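You operate a simulated robot arm through the tools that you are given. There is no shell and no other tool. Be economical: measure what you need, move in short steps, check, and stop when the job is done.

The job below is to be done with a simulated robot arm. You get a single attempt, and the scene is never put back.

Task
Wipe the dark smudge, soap the black mat and start the warmer at 50 degrees.
Fine: use the yellow sponge, smudge first, soap from the white dish; put the sponge back. A coat counts when it lies all over at full strength: go over it till it gets no stronger. What is to be rubbed or washed off counts as gone when no trace of it is left.

It is judged by the outcome, as a careful person would: the job done as asked, and still so three seconds after it is handed in. It fails if anything else is knocked over, pushed out of place, dropped, spilled or broken.

Robot
A 6-joint arm with a two-finger parallel gripper, fixed in place. Base frame: the origin is at the foot of the arm, x ahead of it, y to its left, z up; the work surface is at about z = 80. Readings come in cm, degrees, newtons and seconds.
With the tool pointing down near the work surface it reaches from about 24 to 64 cm from the base axis. Its first joint turns from -66.0 to 66.0 degrees. Payload 2.7 kg.
The TCP is the grasp point between the finger pads, 2.3 cm short of the fingertips. In the tool frame z runs along the fingers and y along their closing line. The gripper opens to 9.4 cm. The fingers are 3.8 cm wide and 1 cm thick; the gripper's body (5.4 by 9.6 cm) begins 3.9 cm behind the TCP.
Orientation is that of the tool frame in the base frame, as a unit quaternion [w, x, y, z]. With the fingers straight down and closing along the base's y, the tool's x points along the base's -x, its y along +y and its z along -z.

Tools
- The arm moves only by the tool apply_moves. Its argument "deltas" is a list of rows, each a list of 7 numbers: the shift along the tool's x, y, z in mm, then the turn, a rotation vector about the tool's x, y, z in degrees, then the gripper command, from -1 (fully open) to 1 (shut), values between in proportion. In form: [[x, y, z, wx, wy, wz, fingers], ...]. A call has 1 to 8 rows; each row shifts and turns the commanded pose from where the row before left it, along the tool's axes as they then stand. Rows are played at 5 a second. More than 5 cm and 8.6 degrees between two rows, or a gripper value outside its range, and nothing of the call is played. Where a pose cannot be reached the arm comes as near as it can. A force on the tool above 40 N (or 10 N above the force at the start of the call, whichever is more), or a blocked arm, ends the call early, and 0.2 s more pass. The fingers move at their own pace (about 4.5 cm/s each) and stop on an object; they squeeze with about 26 N. The grip force told is the motor's: it shows also when the fingers shut on nothing. Time passes only in rows, and 0.2 s behind the last, so rows that do not move let the fingers close. It gives the time, the measured TCP pose, the force on the tool (base axes), the opening and the grip force at its end, in the units of the frame above (readings bear some noise), with the torque about the TCP (base axes, N m) and any sound that the robot's microphone picked up.
- Cameras (640 x 400 px; columns grow to the right, rows downward): "scene" is fixed at [5.15, -41.53, 140.95]; the picture's right is [0.94, -0.35, 0.00], its down [-0.18, -0.48, -0.86] and it looks along [0.30, 0.80, -0.51] (base axes); focal length 334 px, centre (320, 200). "wrist" rides on the gripper at [8.7, 1.6, -7.4] in the tool frame; the picture's right is [-0.18, 0.98, 0.00], its down [-0.58, -0.11, -0.81] and it looks along [-0.79, -0.15, 0.59] (tool axes); focal length 243 px, centre (320, 200). There is no depth. A picture from a camera that has moved, and an enlarged one, comes with that camera's place and axes in the base frame and with its lens.
- capture(camera): a new picture of that camera. It takes no simulated time.
- enlarge(camera, box): a new picture of the part [left, top, right, bottom] of that camera's present view, enlarged. It takes no simulated time.
- job_done(): hands the job in; it is judged then, once.

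Work in short steps. Places have to be worked out from the pictures, the camera data and where the tool is seen: move nearer, look again, correct. Check each grasp and each placing, and mend what went wrong. You have 120 turns and 84 pictures in all, those below and enlarged ones among them. Open the gripper and draw the arm clear of the work before you hand the job in, unless the task says otherwise; then end with one line.

The tools are called after "Request:" by a JSON object that holds its "method" and its "body". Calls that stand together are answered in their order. apply_moves: Moves the arm, as the interface text tells. Its arguments: {"type":"object","properties":{"deltas":{"type":"array","items":{"type":"array","items":{"type":"number"}}}},"required":["deltas"]} The other tools are called the same way: capture (camera) takes a picture; enlarge (camera, box) takes an enlarged picture of a part of a camera's view; job_done () hands the job in.

At the start:

```text
clock: 0.0
tcp_pos: [43.0, 1.56, 120.52]
tcp_rot: [0.001, -0.001, 1.0, 0.0]
wrist_force: [-0.5, -0.1, 0.2]
wrist_torque: [-0.01, -0.02, 0.02]
grip_width: 9.42
gripper_force: 0.0
```

scene: 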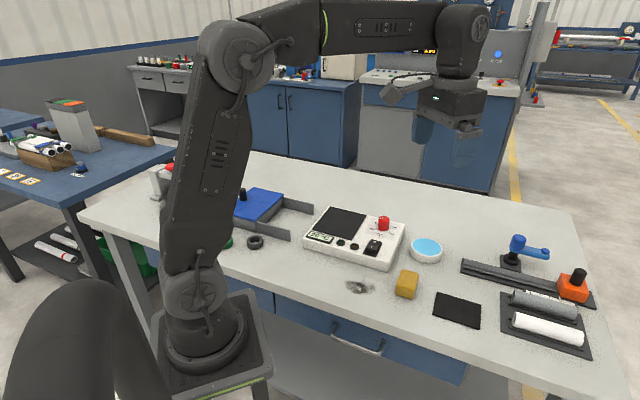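
wrist: 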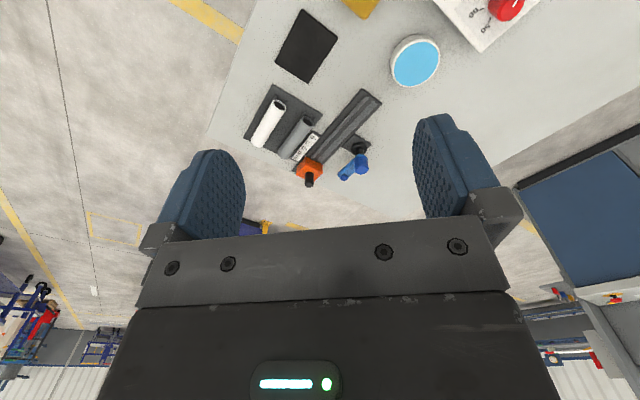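

The scene camera gives rough places: smudge about (35.5, 11), sponge about (45.5, 6), mat about (53, -3), dish about (58, 15) and the warmer about (41, 25). I'll enlarge the view to refine these and read the warmer's controls.

Request:
{"method": "enlarge", "body": {"camera": "scene", "box": [290, 190, 450, 290]}}

Request:
{"method": "enlarge", "body": {"camera": "scene", "box": [330, 240, 490, 340]}}

```text
4.00 times, centred on (370, 240) of scene
camera zoom: at [5.15, -41.53, 140.95], right [0.94, -0.35, 0.0], down [-0.18, -0.48, -0.86], along [0.3, 0.8, -0.51], focal length 1338 px, centre (120, 40)
```

zoom: 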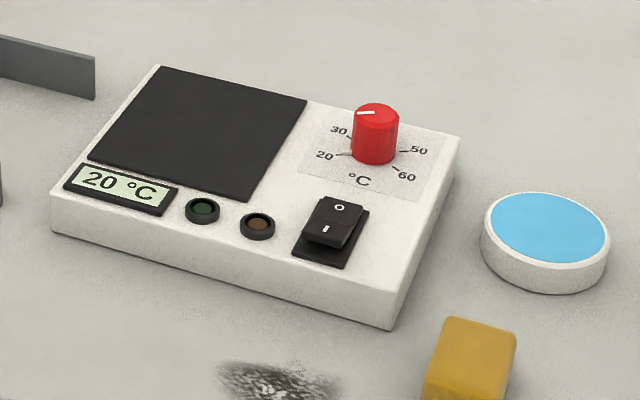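

```text
4.00 times, centred on (410, 290) of scene
camera zoom: at [5.15, -41.53, 140.95], right [0.94, -0.35, 0.0], down [-0.18, -0.48, -0.86], along [0.3, 0.8, -0.51], focal length 1338 px, centre (-40, -160)
```

zoom: 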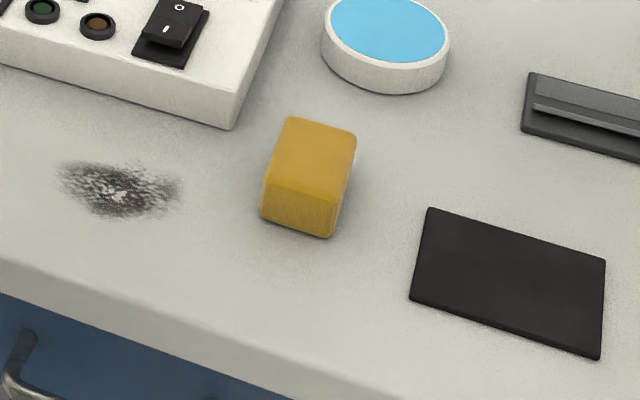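

The sponge looks about 6×4×3 cm, turned 45° and centred near (46, 6.6). I'll go above it with the fingers turned to close across its short side, then look with the wrist camera.

Request:
{"method": "apply_moves", "body": {"deltas": [[-16, 25, 20, 0, 0, 0, -1], [-15, 25, 30, 0, 0, 0, -1], [0, 0, 34, 0, 0, -7.5, -1], [0, 0, 34, 0, 0, -7.5, -1], [0, 0, 34, 0, 0, -7.5, -1], [0, 0, 34, 0, 0, -7.5, -1], [0, 0, 30, 0, 0, -7.5, -1], [0, 0, 30, 0, 0, -7.5, -1]]}}

Request:
{"method": "capture", "body": {"camera": "wrist"}}

Request:
{"method": "capture", "body": {"camera": "scene"}}

```text
clock: 1.8
tcp_pos: [46.0, 6.63, 95.78]
tcp_rot: [0.001, -0.385, 0.923, 0.0]
wrist_force: [0.3, 0.1, 0.1]
wrist_torque: [-0.01, -0.03, 0.0]
grip_width: 9.39
gripper_force: 0.0
```

```text
79 pictures are left
camera wrist: at [38.88, 1.54, 103.36], right [-0.57, 0.82, 0.0], down [0.49, 0.34, 0.81], along [0.66, 0.46, -0.59], focal length 243 px, centre (320, 200)
```

wrist: 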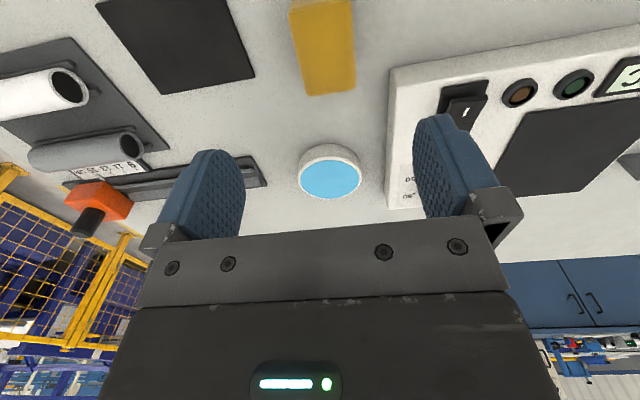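

```text
78 pictures are left
```

scene: 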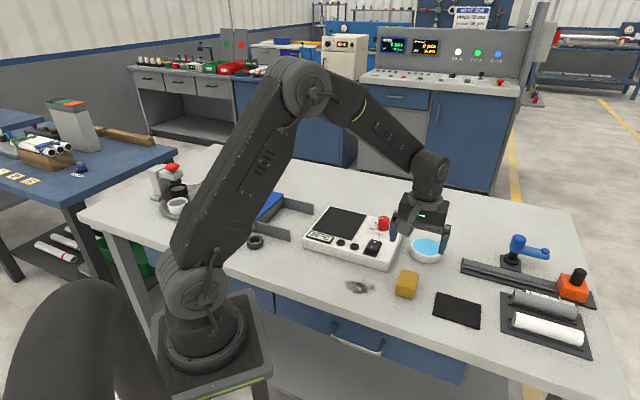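

The sponge centre is confirmed near (45.9, 6.8). I'll take a closer look at it to get its height before choosing the grasp depth.

Request:
{"method": "enlarge", "body": {"camera": "scene", "box": [382, 260, 430, 305]}}

```text
8.89 times, centred on (406, 282) of scene
camera zoom: at [5.15, -41.53, 140.95], right [0.94, -0.35, 0.0], down [-0.18, -0.48, -0.86], along [0.3, 0.8, -0.51], focal length 2972 px, centre (-444, -533)
```

zoom: 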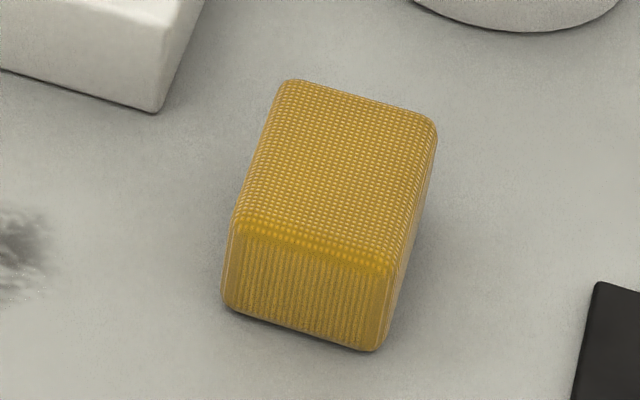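

The sponge is about 2.6 cm high. I'll half-close to 6.5 cm to stay clear of the warmer's corner, go down to TCP z≈83.4 and grip the upper part.

Request:
{"method": "apply_moves", "body": {"deltas": [[0, 0, 30, 0, 0, 0, -0.38], [0, 0, 40, 0, 0, 0, -0.38], [0, 0, 34, 0, 0, 0, -0.38], [0, 0, 20, 0, 0, 0, -0.38], [0, 0, 0, 0, 0, 0, 1], [0, 0, 0, 0, 0, 0, 1], [0, 0, 0, 0, 0, 0, 1], [0, 0, 0, 0, 0, 0, 1]]}}

Request:
{"method": "enlarge", "body": {"camera": "scene", "box": [350, 220, 462, 300]}}

```text
clock: 3.6
tcp_pos: [45.94, 6.63, 83.4]
tcp_rot: [0.001, -0.383, 0.924, 0.001]
wrist_force: [-0.1, -0.3, -0.2]
wrist_torque: [0.02, 0.01, -0.03]
grip_width: 4.4
gripper_force: 25.6
```

```text
5.00 times, centred on (406, 260) of scene
camera zoom: at [5.15, -41.53, 140.95], right [0.94, -0.35, 0.0], down [-0.18, -0.48, -0.86], along [0.3, 0.8, -0.51], focal length 1672 px, centre (-110, -100)
```

zoom: 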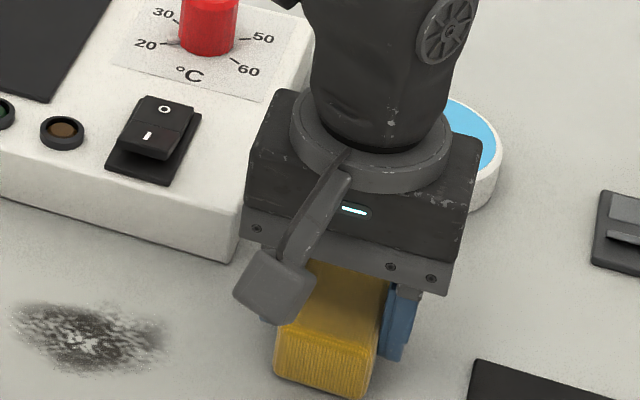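

Grasped, with a 4.4 cm opening. I'll lift, move over the smudge centre near (35.6, 11.1), and lower until contact shows in the force.

Request:
{"method": "apply_moves", "body": {"deltas": [[0, 0, -20, 0, 0, 0, 1], [14, 35, 0, 0, 0, 0, 1], [14, 35, 0, 0, 0, 0, 1], [13, 35, 0, 0, 0, 0, 1], [0, 0, 16, 0, 0, 0, 1], [0, 0, 4, 0, 0, 0, 1], [0, 0, 1, 0, 0, 0, 1]]}}

Request:
{"method": "enlarge", "body": {"camera": "scene", "box": [310, 220, 422, 300]}}

```text
clock: 5.2
tcp_pos: [35.61, 11.2, 83.53]
tcp_rot: [0.001, -0.383, 0.924, 0.0]
wrist_force: [-5.0, 0.2, 13.6]
wrist_torque: [-0.02, 0.14, -0.02]
grip_width: 4.43
gripper_force: 25.7
```

```text
5.00 times, centred on (366, 260) of scene
camera zoom: at [5.12, -41.54, 140.95], right [0.94, -0.35, 0.0], down [-0.18, -0.48, -0.86], along [0.3, 0.8, -0.51], focal length 1672 px, centre (90, -100)
```

zoom: 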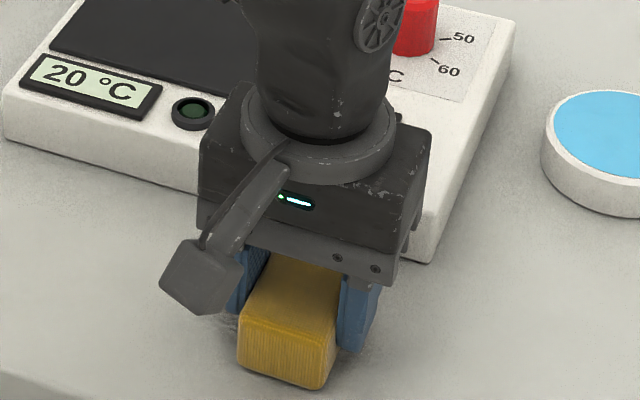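

The sponge presses with about 13 N, which is good for rubbing. I'll stroke across the smudge along tool y, ±4 cm.

Request:
{"method": "apply_moves", "body": {"deltas": [[0, 20, 0, 0, 0, 0, 1], [0, 20, 0, 0, 0, 0, 1], [0, -20, 0, 0, 0, 0, 1], [0, -20, 0, 0, 0, 0, 1], [0, -20, 0, 0, 0, 0, 1], [0, -20, 0, 0, 0, 0, 1], [0, 20, 0, 0, 0, 0, 1], [0, 20, 0, 0, 0, 0, 1]]}}

Request:
{"method": "apply_moves", "body": {"deltas": [[8, 20, 0, 0, 0, 0, 1], [0, 20, 0, 0, 0, 0, 1], [0, -20, 0, 0, 0, 0, 1], [0, -20, 0, 0, 0, 0, 1], [0, -20, 0, 0, 0, 0, 1], [0, -20, 0, 0, 0, 0, 1], [0, 20, 0, 0, 0, 0, 1], [-8, 20, 0, 0, 0, 0, 1]]}}

Request:
{"method": "apply_moves", "body": {"deltas": [[-8, 20, 0, 0, 0, 0, 1], [0, 20, 0, 0, 0, 0, 1], [0, -20, 0, 0, 0, 0, 1], [0, -20, 0, 0, 0, 0, 1], [0, -20, 0, 0, 0, 0, 1], [0, -20, 0, 0, 0, 0, 1], [8, 0, 0, 0, 0, 0, 1], [0, 0, -15, 0, 0, 0, 1]]}}

Request:
{"method": "enlarge", "body": {"camera": "scene", "box": [310, 240, 422, 320]}}

```text
clock: 7.0
tcp_pos: [35.75, 11.01, 83.31]
tcp_rot: [0.002, -0.384, 0.923, 0.001]
wrist_force: [6.3, -6.7, 18.8]
wrist_torque: [-0.22, -0.2, 0.0]
grip_width: 4.4
gripper_force: 26.0
```

```text
clock: 8.8
tcp_pos: [35.65, 10.99, 83.33]
tcp_rot: [0.0, -0.383, 0.924, 0.0]
wrist_force: [2.7, -5.9, 13.6]
wrist_torque: [-0.15, -0.14, -0.02]
grip_width: 4.42
gripper_force: 26.0
```

```text
clock: 10.6
tcp_pos: [38.59, 8.3, 84.87]
tcp_rot: [0.0, -0.383, 0.924, 0.0]
wrist_force: [-0.4, -0.6, -0.3]
wrist_torque: [-0.02, -0.01, 0.02]
grip_width: 4.42
gripper_force: 25.9
```

```text
5.00 times, centred on (366, 280) of scene
camera zoom: at [5.15, -41.53, 140.95], right [0.94, -0.35, 0.0], down [-0.18, -0.48, -0.86], along [0.3, 0.8, -0.51], focal length 1672 px, centre (90, -200)
```

zoom: 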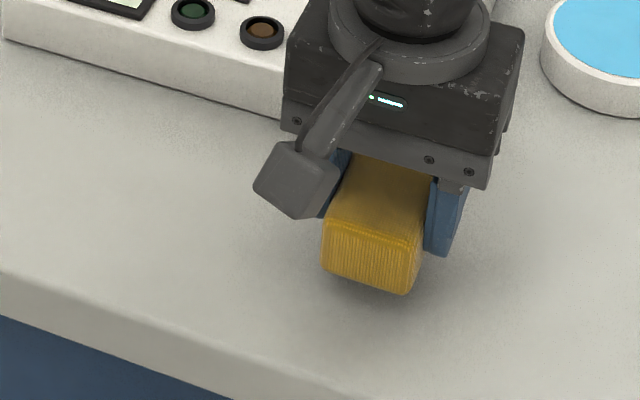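

The visible part of the smudge area is clean; I'll recheck all of it once the arm is away. Next I'll lift and move over the soap dish near (57.9, 16).

Request:
{"method": "apply_moves", "body": {"deltas": [[0, 0, -40, 0, 0, 0, 1], [0, 0, -40, 0, 0, 0, 1], [-46, -17, 0, 0, 0, 0, 1], [-46, -17, 0, 0, 0, 0, 1], [-46, -20, 0, 0, 0, 0, 1], [-46, -20, 0, 0, 0, 0, 1], [-7, -8, 0, 0, 0, 0, 1]]}}

Request:
{"method": "enlarge", "body": {"camera": "scene", "box": [310, 210, 470, 310]}}

Request:
{"method": "capture", "body": {"camera": "wrist"}}

```text
refused: row 5 steps farther than a row can; nothing moved
```

```text
4.00 times, centred on (390, 260) of scene
camera zoom: at [5.15, -41.53, 140.95], right [0.94, -0.35, 0.0], down [-0.18, -0.48, -0.86], along [0.3, 0.8, -0.51], focal length 1338 px, centre (40, -40)
```

zoom: 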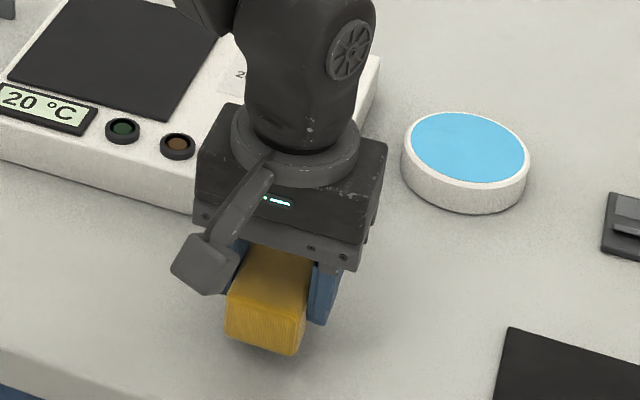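

```text
72 pictures are left
camera wrist: at [31.31, 3.22, 92.4], right [-0.57, 0.82, 0.0], down [0.49, 0.33, 0.81], along [0.66, 0.46, -0.59], focal length 243 px, centre (320, 200)
```

wrist: 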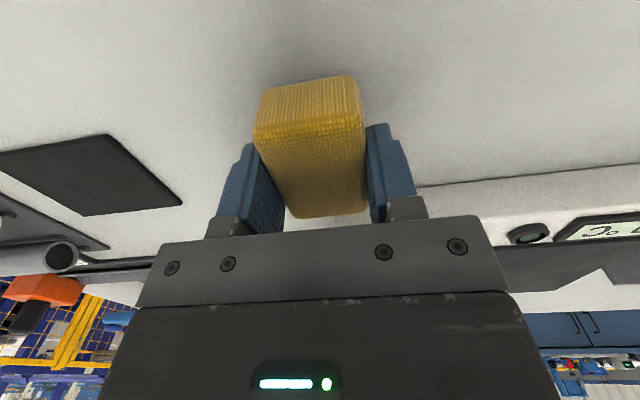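

The row was refused for being just over 5 cm, so I'll repeat the same path with smaller steps.

Request:
{"method": "apply_moves", "body": {"deltas": [[0, 0, -40, 0, 0, 0, 1], [0, 0, -40, 0, 0, 0, 1], [-40, -16, 0, 0, 0, 0, 1], [-40, -16, 0, 0, 0, 0, 1], [-40, -16, 0, 0, 0, 0, 1], [-40, -17, 0, 0, 0, 0, 1], [-31, -17, 0, 0, 0, 0, 1]]}}

Request:
{"method": "enlarge", "body": {"camera": "scene", "box": [310, 210, 470, 310]}}

Request:
{"method": "capture", "body": {"camera": "wrist"}}

```text
clock: 12.2
tcp_pos: [57.87, 16.03, 92.71]
tcp_rot: [0.0, -0.383, 0.924, 0.0]
wrist_force: [0.3, 0.9, 0.5]
wrist_torque: [0.01, -0.01, 0.01]
grip_width: 4.41
gripper_force: 26.0
```

```text
4.00 times, centred on (390, 260) of scene
camera zoom: at [5.14, -41.53, 140.95], right [0.94, -0.35, 0.0], down [-0.18, -0.48, -0.86], along [0.3, 0.8, -0.51], focal length 1338 px, centre (40, -40)
```

zoom: 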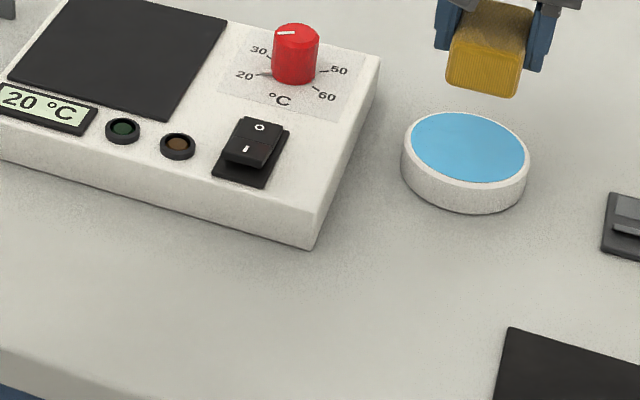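

```text
70 pictures are left
camera wrist: at [50.66, 11.01, 100.41], right [-0.57, 0.82, 0.0], down [0.49, 0.33, 0.81], along [0.66, 0.46, -0.59], focal length 243 px, centre (320, 200)
```

wrist: 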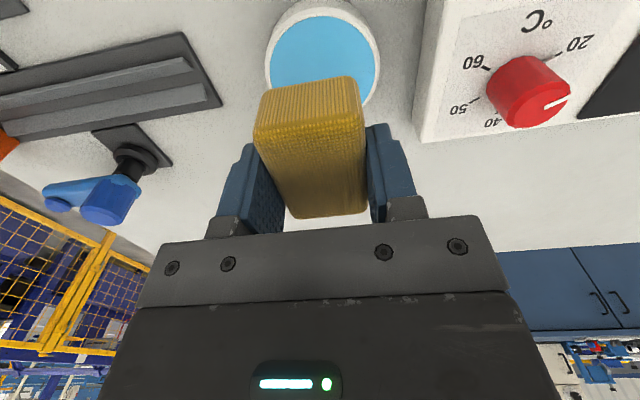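

The smudge area shows no trace. The sponge is over the dish within about 3 mm, so I'll shift slightly and lower until contact.

Request:
{"method": "apply_moves", "body": {"deltas": [[3, 1, 30, 0, 0, 0, 1], [0, 0, 25, 0, 0, 0, 1], [0, 0, 6, 0, 0, 0, 1], [0, 0, 3, 0, 0, 0, 1]]}}

Request:
{"method": "enlarge", "body": {"camera": "scene", "box": [370, 210, 482, 280]}}

```text
clock: 13.2
tcp_pos: [57.53, 15.86, 86.37]
tcp_rot: [0.001, -0.383, 0.924, 0.0]
wrist_force: [0.2, 0.6, 0.1]
wrist_torque: [0.01, 0.04, 0.0]
grip_width: 4.41
gripper_force: 26.0
```

```text
5.71 times, centred on (426, 245) of scene
camera zoom: at [5.15, -41.53, 140.95], right [0.94, -0.35, 0.0], down [-0.18, -0.48, -0.86], along [0.3, 0.8, -0.51], focal length 1911 px, centre (-286, -57)
```

zoom: 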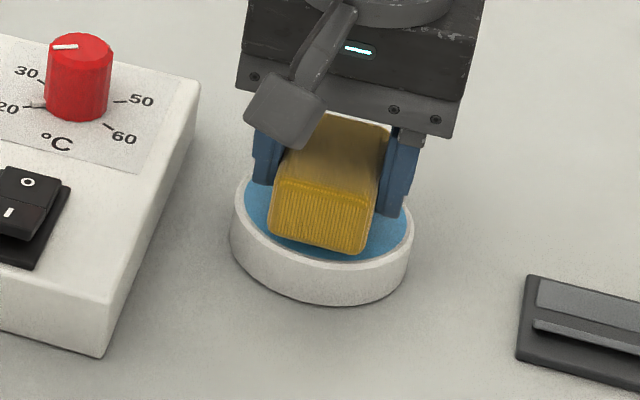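

Alignment is good and there is no contact yet. I'll lower in small steps.

Request:
{"method": "apply_moves", "body": {"deltas": [[0, 0, 3, 0, 0, 0, 1], [0, 0, 2, 0, 0, 0, 1], [0, 0, 2, 0, 0, 0, 1]]}}

```text
clock: 14.0
tcp_pos: [57.5, 15.9, 85.88]
tcp_rot: [0.002, -0.383, 0.924, 0.0]
wrist_force: [-6.6, -1.5, 12.6]
wrist_torque: [-0.05, 0.24, -0.02]
grip_width: 4.42
gripper_force: 26.4
```

There is contact at 12.6 N on the soap. I'll hold a moment, press once more, then lift and look.

Request:
{"method": "apply_moves", "body": {"deltas": [[0, 0, 0, 0, 0, 0, 1], [0, 0, 0, 0, 0, 0, 1], [0, 0, -8, 0, 0, 0, 1], [0, 0, 8, 0, 0, 0, 1], [0, 0, 0, 0, 0, 0, 1], [0, 0, 0, 0, 0, 0, 1], [0, 0, -30, 0, 0, 0, 1], [0, 0, -40, 0, 0, 0, 1]]}}

Request:
{"method": "enlarge", "body": {"camera": "scene", "box": [370, 200, 498, 280]}}

Request:
{"method": "enlarge", "body": {"camera": "scene", "box": [420, 280, 500, 330]}}

```text
clock: 15.8
tcp_pos: [57.52, 15.8, 92.81]
tcp_rot: [-0.001, -0.383, 0.924, 0.0]
wrist_force: [0.3, -0.5, -0.4]
wrist_torque: [0.01, 0.01, -0.01]
grip_width: 4.39
gripper_force: 26.1
```

```text
5.00 times, centred on (434, 240) of scene
camera zoom: at [5.15, -41.53, 140.95], right [0.94, -0.35, 0.0], down [-0.18, -0.48, -0.86], along [0.3, 0.8, -0.51], focal length 1672 px, centre (-250, 0)
```

zoom: 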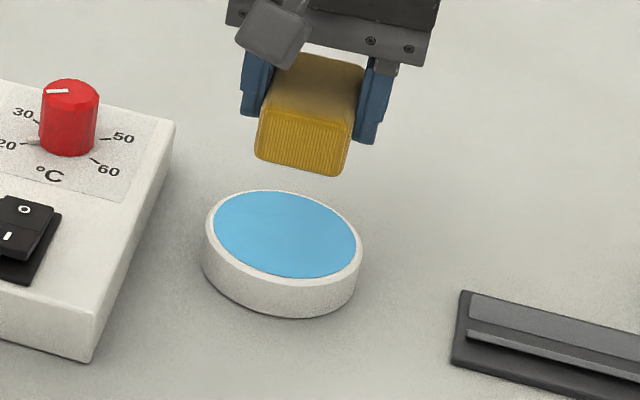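

```text
8.00 times, centred on (460, 305) of scene
camera zoom: at [5.15, -41.53, 140.95], right [0.94, -0.35, 0.0], down [-0.18, -0.48, -0.86], along [0.3, 0.8, -0.51], focal length 2675 px, centre (-800, -640)
```

zoom: 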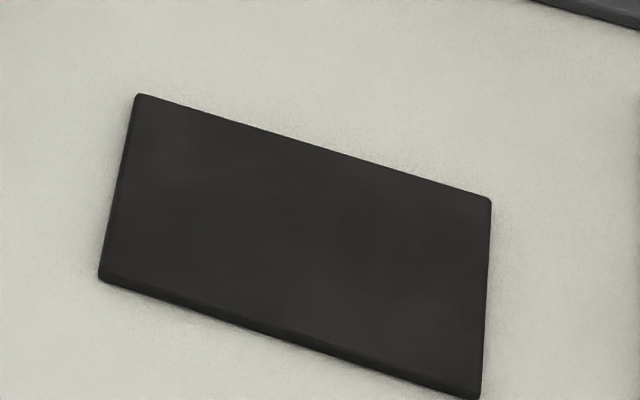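

The dish has not moved. The mat's centre works out near (52.8, -3.1), about 9.9×7.3 cm and parallel to the tool axes. I'll move above it and check.

Request:
{"method": "apply_moves", "body": {"deltas": [[33.4, -20, 0, 0, 0, 0, 1], [33.4, -20, 0, 0, 0, 0, 1], [33.4, -20, 0, 0, 0, 0, 1], [33.4, -20, 0, 0, 0, 0, 1], [33.4, -20, 0, 0, 0, 0, 1], [0, 0, 40, 0, 0, 0, 1], [0, 0, 20, 0, 0, 0, 1]]}}

Request:
{"method": "enlarge", "body": {"camera": "scene", "box": [410, 260, 506, 340]}}

Request:
{"method": "capture", "body": {"camera": "wrist"}}

```text
clock: 17.4
tcp_pos: [52.88, -2.93, 86.87]
tcp_rot: [0.001, -0.383, 0.924, 0.0]
wrist_force: [-0.7, -0.1, 0.3]
wrist_torque: [0.0, 0.01, 0.02]
grip_width: 4.42
gripper_force: 26.1
```

```text
5.00 times, centred on (458, 300) of scene
camera zoom: at [5.15, -41.53, 140.95], right [0.94, -0.35, 0.0], down [-0.18, -0.48, -0.86], along [0.3, 0.8, -0.51], focal length 1672 px, centre (-370, -300)
```

zoom: 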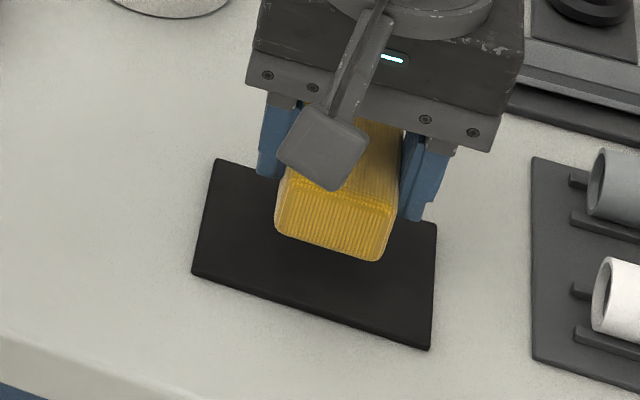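

```text
65 pictures are left
camera wrist: at [45.6, -8.02, 94.38], right [-0.57, 0.82, 0.0], down [0.49, 0.33, 0.81], along [0.67, 0.46, -0.59], focal length 243 px, centre (320, 200)
```

wrist: 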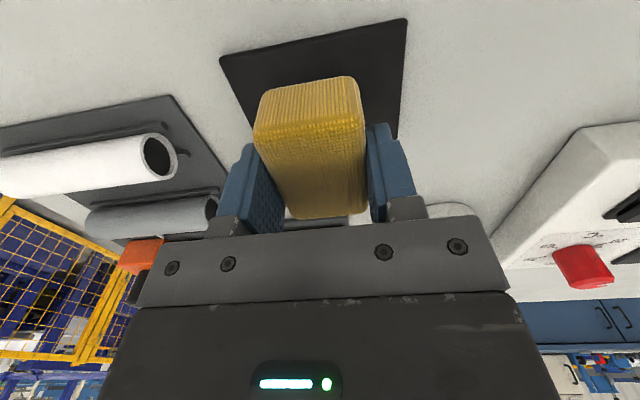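

Both cameras put the mat centre at (52.85, -3.15), so the sponge is almost centred. I'll lower onto it.

Request:
{"method": "apply_moves", "body": {"deltas": [[1.5, -1.5, 20, 0, 0, 0, 1], [0, 0, 5, 0, 0, 0, 1], [0, 0, 3, 0, 0, 0, 1]]}}

```text
clock: 18.2
tcp_pos: [52.84, -3.4, 83.97]
tcp_rot: [0.001, -0.383, 0.924, 0.0]
wrist_force: [0.8, 0.2, 0.0]
wrist_torque: [0.01, -0.03, 0.02]
grip_width: 4.43
gripper_force: 26.1
```

Request:
{"method": "apply_moves", "body": {"deltas": [[-1, 1, 2, 0, 0, 0, 1], [0, 0, 2, 0, 0, 0, 1]]}}

```text
clock: 18.8
tcp_pos: [52.84, -3.25, 83.83]
tcp_rot: [0.001, -0.383, 0.924, -0.001]
wrist_force: [-9.9, -3.1, 25.7]
wrist_torque: [0.01, 0.35, -0.01]
grip_width: 4.4
gripper_force: 25.9
```

It presses with 25 N, so I'll ease up 1 mm and make a first pass along the mat, staying within about 1–2 mm of its edges.

Request:
{"method": "apply_moves", "body": {"deltas": [[0, 15, -1, 0, 0, 0, 1], [0, 16, 0, 0, 0, 0, 1], [0, -15, 0, 0, 0, 0, 1], [0, -16, 0, 0, 0, 0, 1], [0, -16, 0, 0, 0, 0, 1], [0, -15, 0, 0, 0, 0, 1], [0, 15, 0, 0, 0, 0, 1], [0, 16, 0, 0, 0, 0, 1]]}}

Request:
{"method": "enlarge", "body": {"camera": "scene", "box": [410, 260, 506, 340]}}

```text
clock: 19.6
tcp_pos: [51.11, -1.09, 83.82]
tcp_rot: [-0.003, -0.385, 0.923, 0.005]
wrist_force: [-4.5, 1.0, 6.4]
wrist_torque: [0.01, -0.08, 0.01]
grip_width: 4.43
gripper_force: 26.0
stopped in row 3: the force on the tool passed its limit at 46 N (the readings are from after the stop); the commanded pose is now the measured one
```

```text
5.00 times, centred on (458, 300) of scene
camera zoom: at [5.12, -41.53, 140.95], right [0.94, -0.35, 0.0], down [-0.18, -0.48, -0.86], along [0.3, 0.8, -0.51], focal length 1672 px, centre (-370, -300)
```

zoom: 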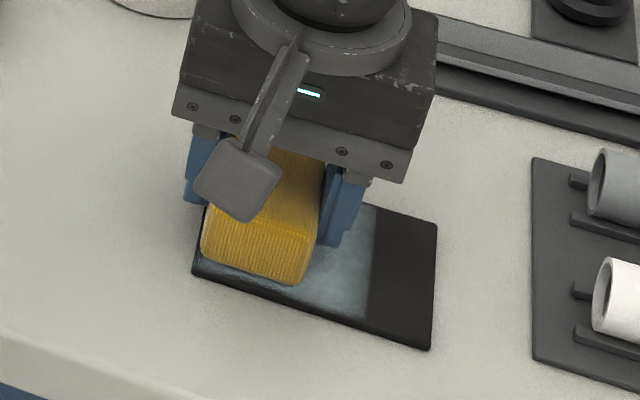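

The soap goes on and the mat stays put; the force spiked on the quick reversal. I'll keep stroking with this lighter pressure and smaller steps.

Request:
{"method": "apply_moves", "body": {"deltas": [[0, -8, 0, 0, 0, 0, 1], [0, -10, 0, 0, 0, 0, 1], [0, -10, 0, 0, 0, 0, 1], [0, -10, 0, 0, 0, 0, 1], [0, -10, 0, 0, 0, 0, 1], [0, -10, 0, 0, 0, 0, 1]]}}

Request:
{"method": "enlarge", "body": {"camera": "scene", "box": [410, 260, 506, 340]}}

```text
clock: 21.0
tcp_pos: [55.19, -5.18, 83.85]
tcp_rot: [-0.003, -0.384, 0.923, 0.004]
wrist_force: [-8.4, 8.9, 18.3]
wrist_torque: [0.22, -0.02, 0.06]
grip_width: 4.39
gripper_force: 26.0
```

```text
5.00 times, centred on (458, 300) of scene
camera zoom: at [5.1, -41.51, 140.96], right [0.94, -0.35, 0.0], down [-0.18, -0.48, -0.86], along [0.3, 0.8, -0.51], focal length 1672 px, centre (-370, -300)
```

zoom: 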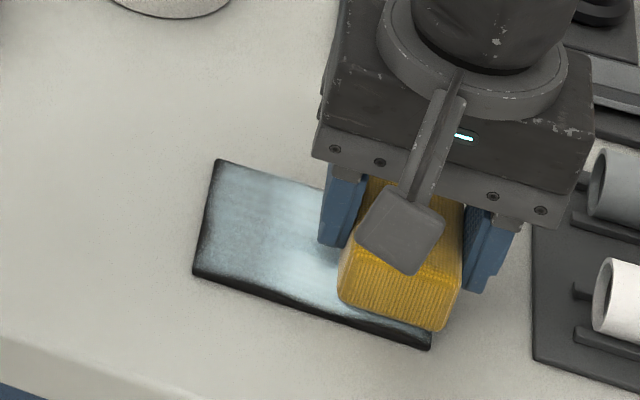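

Coverage is good at the back but leaves a strip at the front edge and a thin one at the left. I'll shift 10 mm toward the front and stroke back to the left end.

Request:
{"method": "apply_moves", "body": {"deltas": [[10, 0, 0, 0, 0, 0, 1], [0, 10, 0, 0, 0, 0, 1], [0, 11, 0, 0, 0, 0, 1], [0, 11, 0, 0, 0, 0, 1], [0, 11, 0, 0, 0, 0, 1], [0, 11, 0, 0, 0, 0, 1], [0, 11, 0, 0, 0, 0, 1]]}}

Request:
{"method": "enlarge", "body": {"camera": "scene", "box": [410, 260, 506, 340]}}

```text
clock: 22.6
tcp_pos: [49.9, -1.22, 83.75]
tcp_rot: [-0.002, -0.383, 0.924, 0.005]
wrist_force: [6.7, -6.1, 12.2]
wrist_torque: [-0.22, -0.37, -0.04]
grip_width: 4.42
gripper_force: 26.1
```

```text
5.00 times, centred on (458, 300) of scene
camera zoom: at [5.14, -41.55, 140.94], right [0.94, -0.35, 0.0], down [-0.18, -0.48, -0.86], along [0.3, 0.8, -0.51], focal length 1672 px, centre (-370, -300)
```

zoom: 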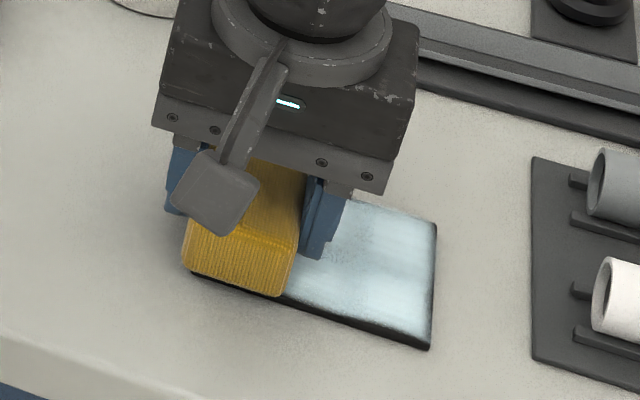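

Only thin strips remain at the front and right edges. I'll go 4 mm further to the front and stroke back to the right end, slightly farther than before.

Request:
{"method": "apply_moves", "body": {"deltas": [[4, 0, 0, 0, 0, 0, 1], [0, -10, 0, 0, 0, 0, 1], [0, -12, 0, 0, 0, 0, 1], [0, -12, 0, 0, 0, 0, 1], [0, -12, 0, 0, 0, 0, 1], [0, -12, 0, 0, 0, 0, 1], [0, -12, 0, 0, 0, 0, 1]]}}

Request:
{"method": "apply_moves", "body": {"deltas": [[0, 11, 0, 0, 0, 0, 1], [0, 12, 0, 0, 0, 0, 1], [0, 12, 0, 0, 0, 0, 1], [0, 12, 0, 0, 0, 0, 1], [0, 12, 0, 0, 0, 0, 1], [0, 11, 0, 0, 0, 0, 1]]}}

Request:
{"method": "enlarge", "body": {"camera": "scene", "box": [410, 260, 506, 340]}}

```text
clock: 24.2
tcp_pos: [54.49, -6.55, 83.81]
tcp_rot: [-0.002, -0.384, 0.923, 0.004]
wrist_force: [-9.2, 10.0, 21.0]
wrist_torque: [0.29, 0.28, 0.0]
grip_width: 4.4
gripper_force: 26.1
```

```text
clock: 25.6
tcp_pos: [49.57, -1.48, 83.78]
tcp_rot: [-0.001, -0.383, 0.924, 0.005]
wrist_force: [7.1, -7.5, 12.3]
wrist_torque: [-0.34, -0.29, 0.03]
grip_width: 4.41
gripper_force: 26.7
```

```text
5.00 times, centred on (458, 300) of scene
camera zoom: at [5.14, -41.55, 140.94], right [0.94, -0.35, 0.0], down [-0.18, -0.48, -0.86], along [0.3, 0.8, -0.51], focal length 1672 px, centre (-370, -300)
```

zoom: 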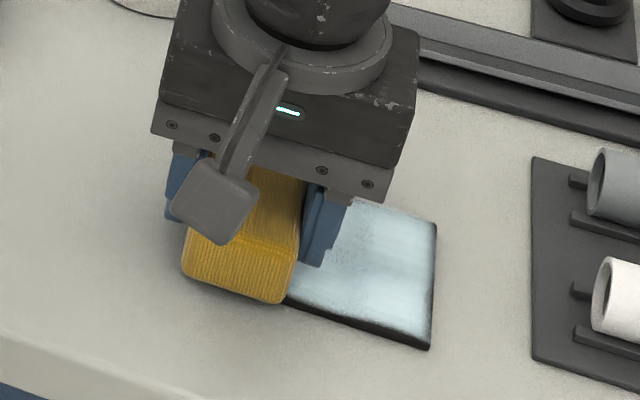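

I'll lift off to the side for a full view of the mat.

Request:
{"method": "apply_moves", "body": {"deltas": [[0, 0, -30, 0, 0, 0, 1], [0, 40, -20, 0, 0, 0, 1], [0, 30, 0, 0, 0, 0, 1]]}}

Request:
{"method": "enlarge", "body": {"camera": "scene", "box": [425, 282, 489, 332]}}

```text
clock: 26.4
tcp_pos: [44.45, 3.39, 88.77]
tcp_rot: [-0.004, -0.383, 0.924, 0.005]
wrist_force: [-0.4, -0.6, -0.4]
wrist_torque: [0.02, -0.01, -0.03]
grip_width: 4.44
gripper_force: 26.2
```

```text
8.00 times, centred on (457, 307) of scene
camera zoom: at [5.15, -41.53, 140.95], right [0.94, -0.35, 0.0], down [-0.18, -0.48, -0.86], along [0.3, 0.8, -0.51], focal length 2675 px, centre (-776, -656)
```

zoom: 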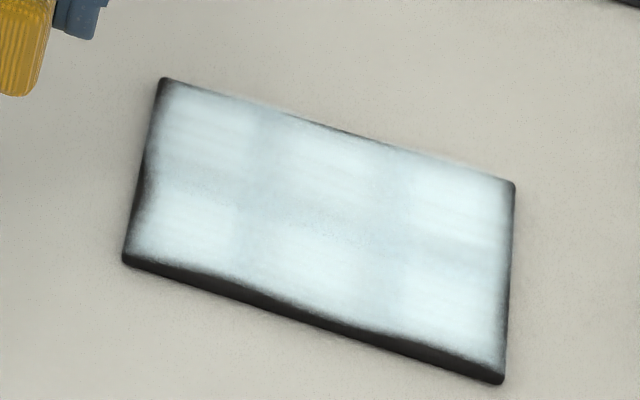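

The coat is good inside but faint at the edges, and the bench shows no soap where the sponge overhung. I'll level the slight tilt, come back down at the front-left with more overhang, and go round the edges.

Request:
{"method": "apply_moves", "body": {"deltas": [[1, -33, 0, 0.7, -0.2, 0, 1], [0, -30, 20, 0, 0, 0, 1], [0, 0, 24, 0, 0, 0, 1], [0, 0, 4, 0, 0, 0, 1], [0, 0, 2, 0, 0, 0, 1]]}}

```text
clock: 27.6
tcp_pos: [48.94, -1.25, 83.7]
tcp_rot: [0.001, -0.384, 0.923, 0.0]
wrist_force: [-0.8, -0.6, 0.7]
wrist_torque: [-0.04, -0.01, -0.01]
grip_width: 4.44
gripper_force: 25.3
```

Request:
{"method": "apply_moves", "body": {"deltas": [[0, 0, 1.5, 0, 0, 0, 1], [0, 0, 1, 0, 0, 0, 1]]}}

```text
clock: 28.2
tcp_pos: [49.14, -1.25, 83.7]
tcp_rot: [0.002, -0.385, 0.923, -0.001]
wrist_force: [-7.8, -0.9, 24.0]
wrist_torque: [-0.16, 0.5, 0.02]
grip_width: 4.42
gripper_force: 26.3
```

Request:
{"method": "apply_moves", "body": {"deltas": [[2, -5, -1, 0, 0, 0, 1], [0, -12, 0, 0, 0, 0, 1], [0, -12, 0, 0, 0, 0, 1], [0, -12, 0, 0, 0, 0, 1], [0, -12, 0, 0, 0, 0, 1], [0, -12, 0, 0, 0, 0, 1], [0, -10, 0, 0, 0, 0, 1], [0, -7, 0, 0, 0, 0, 1]]}}

Request:
{"method": "enlarge", "body": {"camera": "scene", "box": [410, 270, 506, 350]}}

```text
clock: 30.0
tcp_pos: [54.71, -7.13, 83.74]
tcp_rot: [0.001, -0.384, 0.923, -0.001]
wrist_force: [-10.7, 9.8, 23.1]
wrist_torque: [0.39, 0.45, -0.01]
grip_width: 4.4
gripper_force: 25.8
```

```text
5.00 times, centred on (458, 310) of scene
camera zoom: at [5.08, -41.5, 140.96], right [0.94, -0.35, 0.0], down [-0.18, -0.48, -0.86], along [0.3, 0.8, -0.51], focal length 1672 px, centre (-370, -350)
```

zoom: 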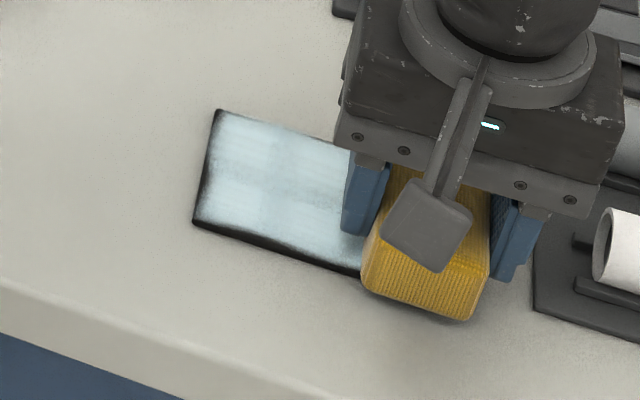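

The front edge is done. I'll go along the right edge toward the back, then follow the back edge to the left.

Request:
{"method": "apply_moves", "body": {"deltas": [[-9, 0, 0, 0, 0, 0, 1], [-10, 0, 0, 0, 0, 0, 1], [-8, 0, 0, 0, 0, 0, 1], [-3, 8, 0, 0, 0, 0, 1], [0, 12, 0, 0, 0, 0, 1], [0, 12, 0, 0, 0, 0, 1], [0, 12, 0, 0, 0, 0, 1]]}}

Request:
{"method": "apply_moves", "body": {"deltas": [[0, 12, 0, 0, 0, 0, 1], [0, 12, 0, 0, 0, 0, 1], [0, 12, 0, 0, 0, 0, 1], [0, 8, 0, 0, 0, 0, 1], [10, 0, 0, 0, 0, 0, 1], [10, 0, 0, 0, 0, 0, 1], [10, 0, 0, 0, 0, 0, 1]]}}

Request:
{"method": "enlarge", "body": {"camera": "scene", "box": [410, 270, 506, 350]}}

```text
clock: 31.6
tcp_pos: [53.83, -1.8, 83.82]
tcp_rot: [0.001, -0.384, 0.923, 0.001]
wrist_force: [5.5, -6.0, 10.6]
wrist_torque: [-0.25, -0.17, 0.08]
grip_width: 4.41
gripper_force: 26.3
```

```text
clock: 33.2
tcp_pos: [48.6, -0.86, 83.67]
tcp_rot: [0.001, -0.385, 0.923, -0.001]
wrist_force: [6.3, 7.6, 11.4]
wrist_torque: [0.2, -0.25, 0.08]
grip_width: 4.42
gripper_force: 25.6
```

```text
5.00 times, centred on (458, 310) of scene
camera zoom: at [5.14, -41.51, 140.95], right [0.94, -0.35, 0.0], down [-0.18, -0.48, -0.86], along [0.3, 0.8, -0.51], focal length 1672 px, centre (-370, -350)
```

zoom: 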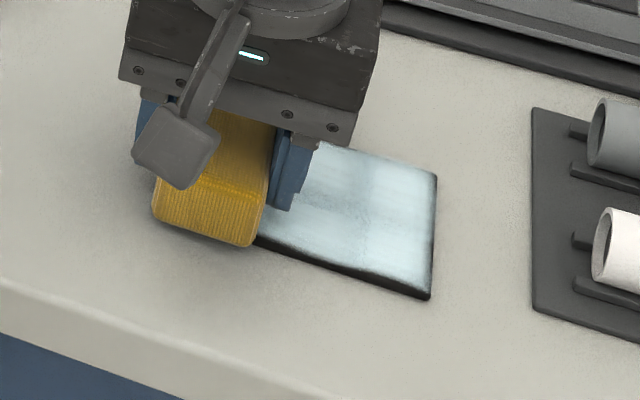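

I'll lift aside again to inspect.

Request:
{"method": "apply_moves", "body": {"deltas": [[0, 0, -30, 0, 0, 0, 1], [0, 40, -20, 0, 0, 0, 1], [0, 30, 0, 0, 0, 0, 1]]}}

Request:
{"method": "enlarge", "body": {"camera": "scene", "box": [425, 282, 489, 332]}}

```text
clock: 34.0
tcp_pos: [43.51, 4.0, 88.61]
tcp_rot: [0.0, -0.383, 0.924, 0.0]
wrist_force: [0.1, 0.6, -1.3]
wrist_torque: [-0.01, 0.02, 0.0]
grip_width: 4.39
gripper_force: 25.9
```

```text
8.00 times, centred on (457, 307) of scene
camera zoom: at [5.15, -41.53, 140.95], right [0.94, -0.35, 0.0], down [-0.18, -0.48, -0.86], along [0.3, 0.8, -0.51], focal length 2675 px, centre (-776, -656)
```

zoom: 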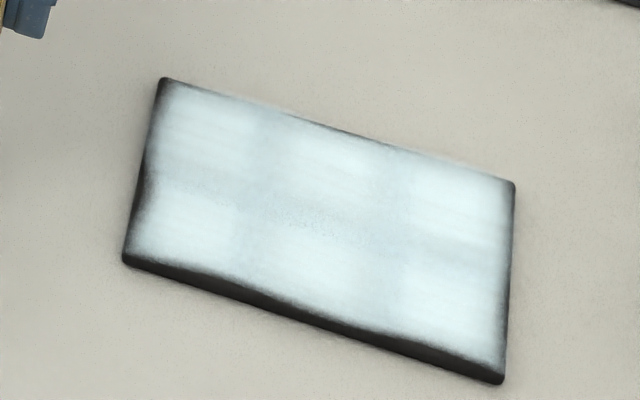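

There is no visible change from the second round, so either it is at full strength or the sponge has run dry. I'll reload with soap and go over it again to find out.

Request:
{"method": "apply_moves", "body": {"deltas": [[0, 0, -45, 0, 0, 0, 1], [-45, -4, 0, 0, 0, 0, 1], [-46, -4, 0, 0, 0, 0, 1], [-46, -4, 0, 0, 0, 0, 1], [-46, -3, 0, 0, 0, 0, 1], [0, 0, 35, 0, 0, 0, 1], [0, 0, 28, 0, 0, 0, 1]]}}

Request:
{"method": "apply_moves", "body": {"deltas": [[0, 0, 6, 0, 0, 0, 1], [0, 0, 3, 0, 0, 0, 1], [0, 0, 0, 0, 0, 0, 1]]}}

```text
clock: 35.6
tcp_pos: [57.57, 15.98, 86.77]
tcp_rot: [0.0, -0.384, 0.923, 0.001]
wrist_force: [-0.5, -0.2, 0.5]
wrist_torque: [0.02, 0.0, 0.0]
grip_width: 4.4
gripper_force: 26.3
```

```text
clock: 36.4
tcp_pos: [57.56, 15.81, 86.06]
tcp_rot: [0.001, -0.385, 0.923, 0.0]
wrist_force: [0.0, 0.1, -0.3]
wrist_torque: [0.0, 0.01, 0.03]
grip_width: 4.39
gripper_force: 25.8
```

Request:
{"method": "apply_moves", "body": {"deltas": [[0, 0, 2, 0, 0, 0, 1], [0, 0, 2, 0, 0, 0, 1], [0, 0, 0, 0, 0, 0, 1]]}}

```text
clock: 37.2
tcp_pos: [57.59, 15.94, 85.81]
tcp_rot: [0.002, -0.384, 0.923, 0.0]
wrist_force: [-5.7, -2.4, 19.5]
wrist_torque: [-0.29, 0.52, -0.03]
grip_width: 4.4
gripper_force: 26.4
```

Request:
{"method": "apply_moves", "body": {"deltas": [[0, 0, -40, 0, 0, 0, 1], [0, 0, -30, 0, 0, 0, 1], [46, -15, 0, 0, 0, 0, 1], [46, -15, 0, 0, 0, 0, 1], [45, -16, 0, 0, 0, 0, 1], [45, -15, 0, 0, 0, 0, 1], [0, 0, 45, 0, 0, 0, 1], [0, 0, 38, 0, 0, 0, 1]]}}

Request:
{"method": "apply_moves", "body": {"deltas": [[0, 0, 5, 0, 0, 0, 1], [0, 0, 1.5, 0, 0, 0, 1], [0, 0, 1, 0, 0, 0, 1]]}}

```text
clock: 39.0
tcp_pos: [48.98, -1.48, 84.22]
tcp_rot: [0.001, -0.384, 0.923, -0.001]
wrist_force: [0.2, -0.1, -0.3]
wrist_torque: [0.04, -0.03, 0.03]
grip_width: 4.42
gripper_force: 25.7
```

```text
clock: 39.8
tcp_pos: [49.04, -1.36, 83.63]
tcp_rot: [0.002, -0.385, 0.923, -0.001]
wrist_force: [-3.9, -2.3, 12.9]
wrist_torque: [-0.02, 0.06, -0.01]
grip_width: 4.4
gripper_force: 25.8
```

There's contact at 13 N. I'll run a perimeter and middle pass with the fresh soap.

Request:
{"method": "apply_moves", "body": {"deltas": [[0, -6, 0, 0, 0, 0, 1], [0, -12, 0, 0, 0, 0, 1], [0, -12, 0, 0, 0, 0, 1], [0, -12, 0, 0, 0, 0, 1], [0, -12, 0, 0, 0, 0, 1], [0, -12, 0, 0, 0, 0, 1], [0, -12, 0, 0, 0, 0, 1]]}}

Request:
{"method": "apply_moves", "body": {"deltas": [[-9, 0, 0, 0, 0, 0, 1], [-10, 0, 0, 0, 0, 0, 1], [-8, 0, 0, 0, 0, 0, 1], [-3, 8, 0, 0, 0, 0, 1], [0, 12, 0, 0, 0, 0, 1], [0, 12, 0, 0, 0, 0, 1], [0, 12, 0, 0, 0, 0, 1]]}}

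Request:
{"method": "apply_moves", "body": {"deltas": [[0, 12, 0, 0, 0, 0, 1], [0, 12, 0, 0, 0, 0, 1], [0, 12, 0, 0, 0, 0, 1], [10, 0, 0, 0, 0, 0, 1], [5, -8, 0, 0, 0, 0, 1], [0, -10, 0, 0, 0, 0, 1], [0, -10, 0, 0, 0, 0, 1]]}}

Request:
{"method": "enlarge", "body": {"camera": "scene", "box": [410, 270, 506, 350]}}

```text
clock: 41.4
tcp_pos: [54.64, -6.77, 83.6]
tcp_rot: [0.001, -0.384, 0.923, -0.001]
wrist_force: [-12.2, 13.4, 26.6]
wrist_torque: [0.52, 0.41, 0.04]
grip_width: 4.38
gripper_force: 26.6
```

```text
clock: 43.0
tcp_pos: [53.63, -1.51, 83.55]
tcp_rot: [0.004, -0.384, 0.924, -0.002]
wrist_force: [10.0, -8.5, 16.8]
wrist_torque: [-0.36, -0.09, 0.14]
grip_width: 4.42
gripper_force: 26.3
```

```text
clock: 44.4
tcp_pos: [50.93, -1.04, 83.6]
tcp_rot: [-0.001, -0.384, 0.923, 0.001]
wrist_force: [-1.6, -0.1, 4.3]
wrist_torque: [0.01, -0.06, -0.03]
grip_width: 4.43
gripper_force: 26.2
stopped in row 7: the force on the tool passed its limit at 40 N (the readings are from after the stop); the commanded pose is now the measured one
```

```text
5.00 times, centred on (458, 310) of scene
camera zoom: at [5.13, -41.53, 140.95], right [0.94, -0.35, 0.0], down [-0.18, -0.48, -0.86], along [0.3, 0.8, -0.51], focal length 1672 px, centre (-370, -350)
```

zoom: 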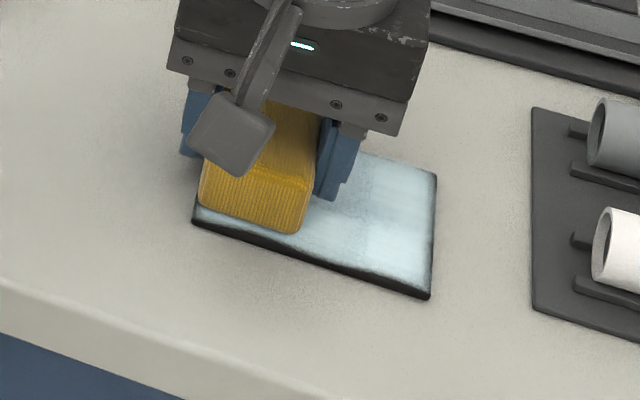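

I'll finish the middle pass to the right end and back, then lift and compare.

Request:
{"method": "apply_moves", "body": {"deltas": [[0, -8, 0, 0, 0, 0, 1], [0, -12, 0, 0, 0, 0, 1], [0, -12, 0, 0, 0, 0, 1], [0, -12, 0, 0, 0, 0, 1], [0, -12, 0, 0, 0, 0, 1], [0, -12, 0, 0, 0, 0, 1]]}}

Request:
{"method": "apply_moves", "body": {"deltas": [[0, 10, 0, 0, 0, 0, 1], [0, 12, 0, 0, 0, 0, 1], [0, 12, 0, 0, 0, 0, 1], [0, 12, 0, 0, 0, 0, 1], [0, 12, 0, 0, 0, 0, 1], [0, 12, 0, 0, 0, 0, 1], [0, 8, 0, 0, 0, 0, 1], [8, 0, 0, 0, 0, 0, 1]]}}

Request:
{"method": "apply_moves", "body": {"deltas": [[0, 0, -30, 0, 0, 0, 1], [0, 40, -20, 0, 0, 0, 1], [0, 30, 0, 0, 0, 0, 1]]}}

Request:
{"method": "enlarge", "body": {"camera": "scene", "box": [425, 282, 489, 332]}}

```text
clock: 45.8
tcp_pos: [55.69, -5.74, 83.58]
tcp_rot: [-0.001, -0.384, 0.923, 0.002]
wrist_force: [-5.6, 6.1, 12.6]
wrist_torque: [0.27, 0.1, 0.01]
grip_width: 4.41
gripper_force: 26.2
```

```text
clock: 47.6
tcp_pos: [49.66, -0.67, 83.53]
tcp_rot: [-0.001, -0.385, 0.923, 0.002]
wrist_force: [2.9, 7.1, 8.6]
wrist_torque: [0.08, -0.25, 0.07]
grip_width: 4.38
gripper_force: 26.1
```

```text
clock: 48.4
tcp_pos: [44.47, 3.95, 88.62]
tcp_rot: [-0.003, -0.383, 0.924, 0.002]
wrist_force: [0.1, 0.6, -0.4]
wrist_torque: [0.02, -0.03, 0.06]
grip_width: 4.4
gripper_force: 26.0
```

```text
8.00 times, centred on (457, 307) of scene
camera zoom: at [5.15, -41.53, 140.95], right [0.94, -0.35, 0.0], down [-0.18, -0.48, -0.86], along [0.3, 0.8, -0.51], focal length 2675 px, centre (-776, -656)
```

zoom: 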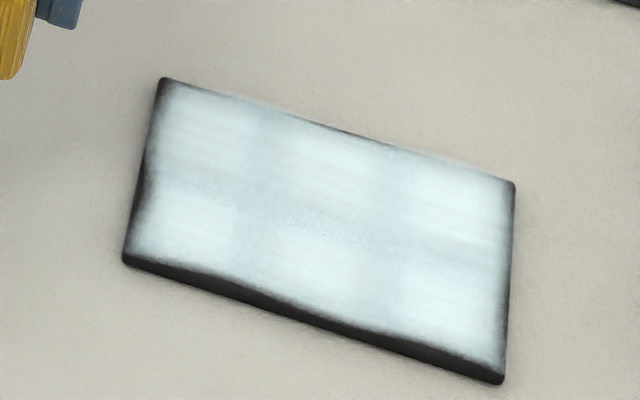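

The coat looks identical after a fresh-soap pass, so it is at full strength (the dark rim is the mat's edge in the texture). Now I'll return the sponge to its original spot at (45.9, 6.7).

Request:
{"method": "apply_moves", "body": {"deltas": [[-29, 8.5, 0, 0.3, -0.2, 0, 1], [0, 0, 40, 0, 0, 0, 1], [0, 0, 8, 0, 0, 0, 1], [0, 0, 2, 0, 0, 0, 1]]}}

```text
clock: 49.4
tcp_pos: [46.08, 6.72, 83.56]
tcp_rot: [0.0, -0.384, 0.923, 0.0]
wrist_force: [0.3, -0.4, 0.6]
wrist_torque: [0.01, -0.03, -0.01]
grip_width: 4.37
gripper_force: 25.7
```

Request:
{"method": "apply_moves", "body": {"deltas": [[1, 0, 2, 0, 0, 0, 1], [0, 0, 1.5, 0, 0, 0, 1]]}}

```text
clock: 50.0
tcp_pos: [46.0, 6.63, 83.31]
tcp_rot: [0.001, -0.384, 0.923, 0.001]
wrist_force: [0.2, 0.2, -0.6]
wrist_torque: [0.02, -0.02, 0.01]
grip_width: 4.4
gripper_force: 25.6
```

Request:
{"method": "apply_moves", "body": {"deltas": [[0, 0, 1, 0, 0, 0, 1], [0, 0, 1, 0, 0, 0, 1]]}}

```text
clock: 50.6
tcp_pos: [46.12, 6.53, 82.94]
tcp_rot: [0.001, -0.384, 0.923, 0.001]
wrist_force: [-2.5, -0.7, 6.3]
wrist_torque: [-0.11, 0.22, -0.08]
grip_width: 4.4
gripper_force: 26.0
```

Contact at 6 N. I'll open partway so the fingers stay clear of the warmer, then lift.

Request:
{"method": "apply_moves", "body": {"deltas": [[0, 0, 0, 0, 0, 0, -0.38], [0, 0, 0, 0, 0, 0, -0.38], [0, 0, 0, 0, 0, 0, -0.38], [0, 0, -40, 0, 0, 0, -0.38], [0, 0, -45, 0, 0, 0, -0.38], [0, 0, -45, 0, 0, 0, -0.38], [0, 0, -40, 0, 0, 0, -0.38]]}}

Request:
{"method": "enlarge", "body": {"camera": "scene", "box": [330, 240, 490, 340]}}

Request:
{"method": "capture", "body": {"camera": "wrist"}}

```text
clock: 52.2
tcp_pos: [45.91, 6.64, 100.04]
tcp_rot: [0.001, -0.384, 0.923, 0.001]
wrist_force: [0.2, -0.4, -0.7]
wrist_torque: [0.0, -0.02, -0.02]
grip_width: 6.48
gripper_force: 0.0
```

```text
4.00 times, centred on (410, 290) of scene
camera zoom: at [5.15, -41.53, 140.95], right [0.94, -0.35, 0.0], down [-0.18, -0.48, -0.86], along [0.3, 0.8, -0.51], focal length 1338 px, centre (-40, -160)
```

zoom: 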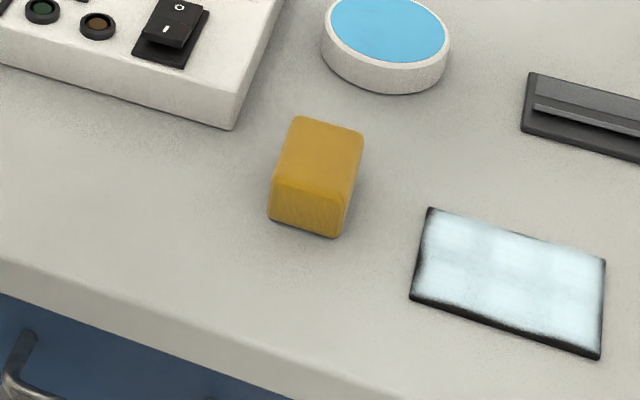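

```text
53 pictures are left
camera wrist: at [38.73, 1.72, 107.59], right [-0.57, 0.82, 0.0], down [0.49, 0.34, 0.81], along [0.66, 0.46, -0.59], focal length 243 px, centre (320, 200)
```

wrist: 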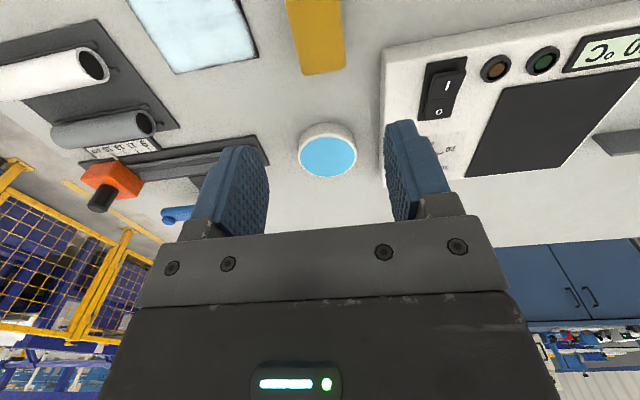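

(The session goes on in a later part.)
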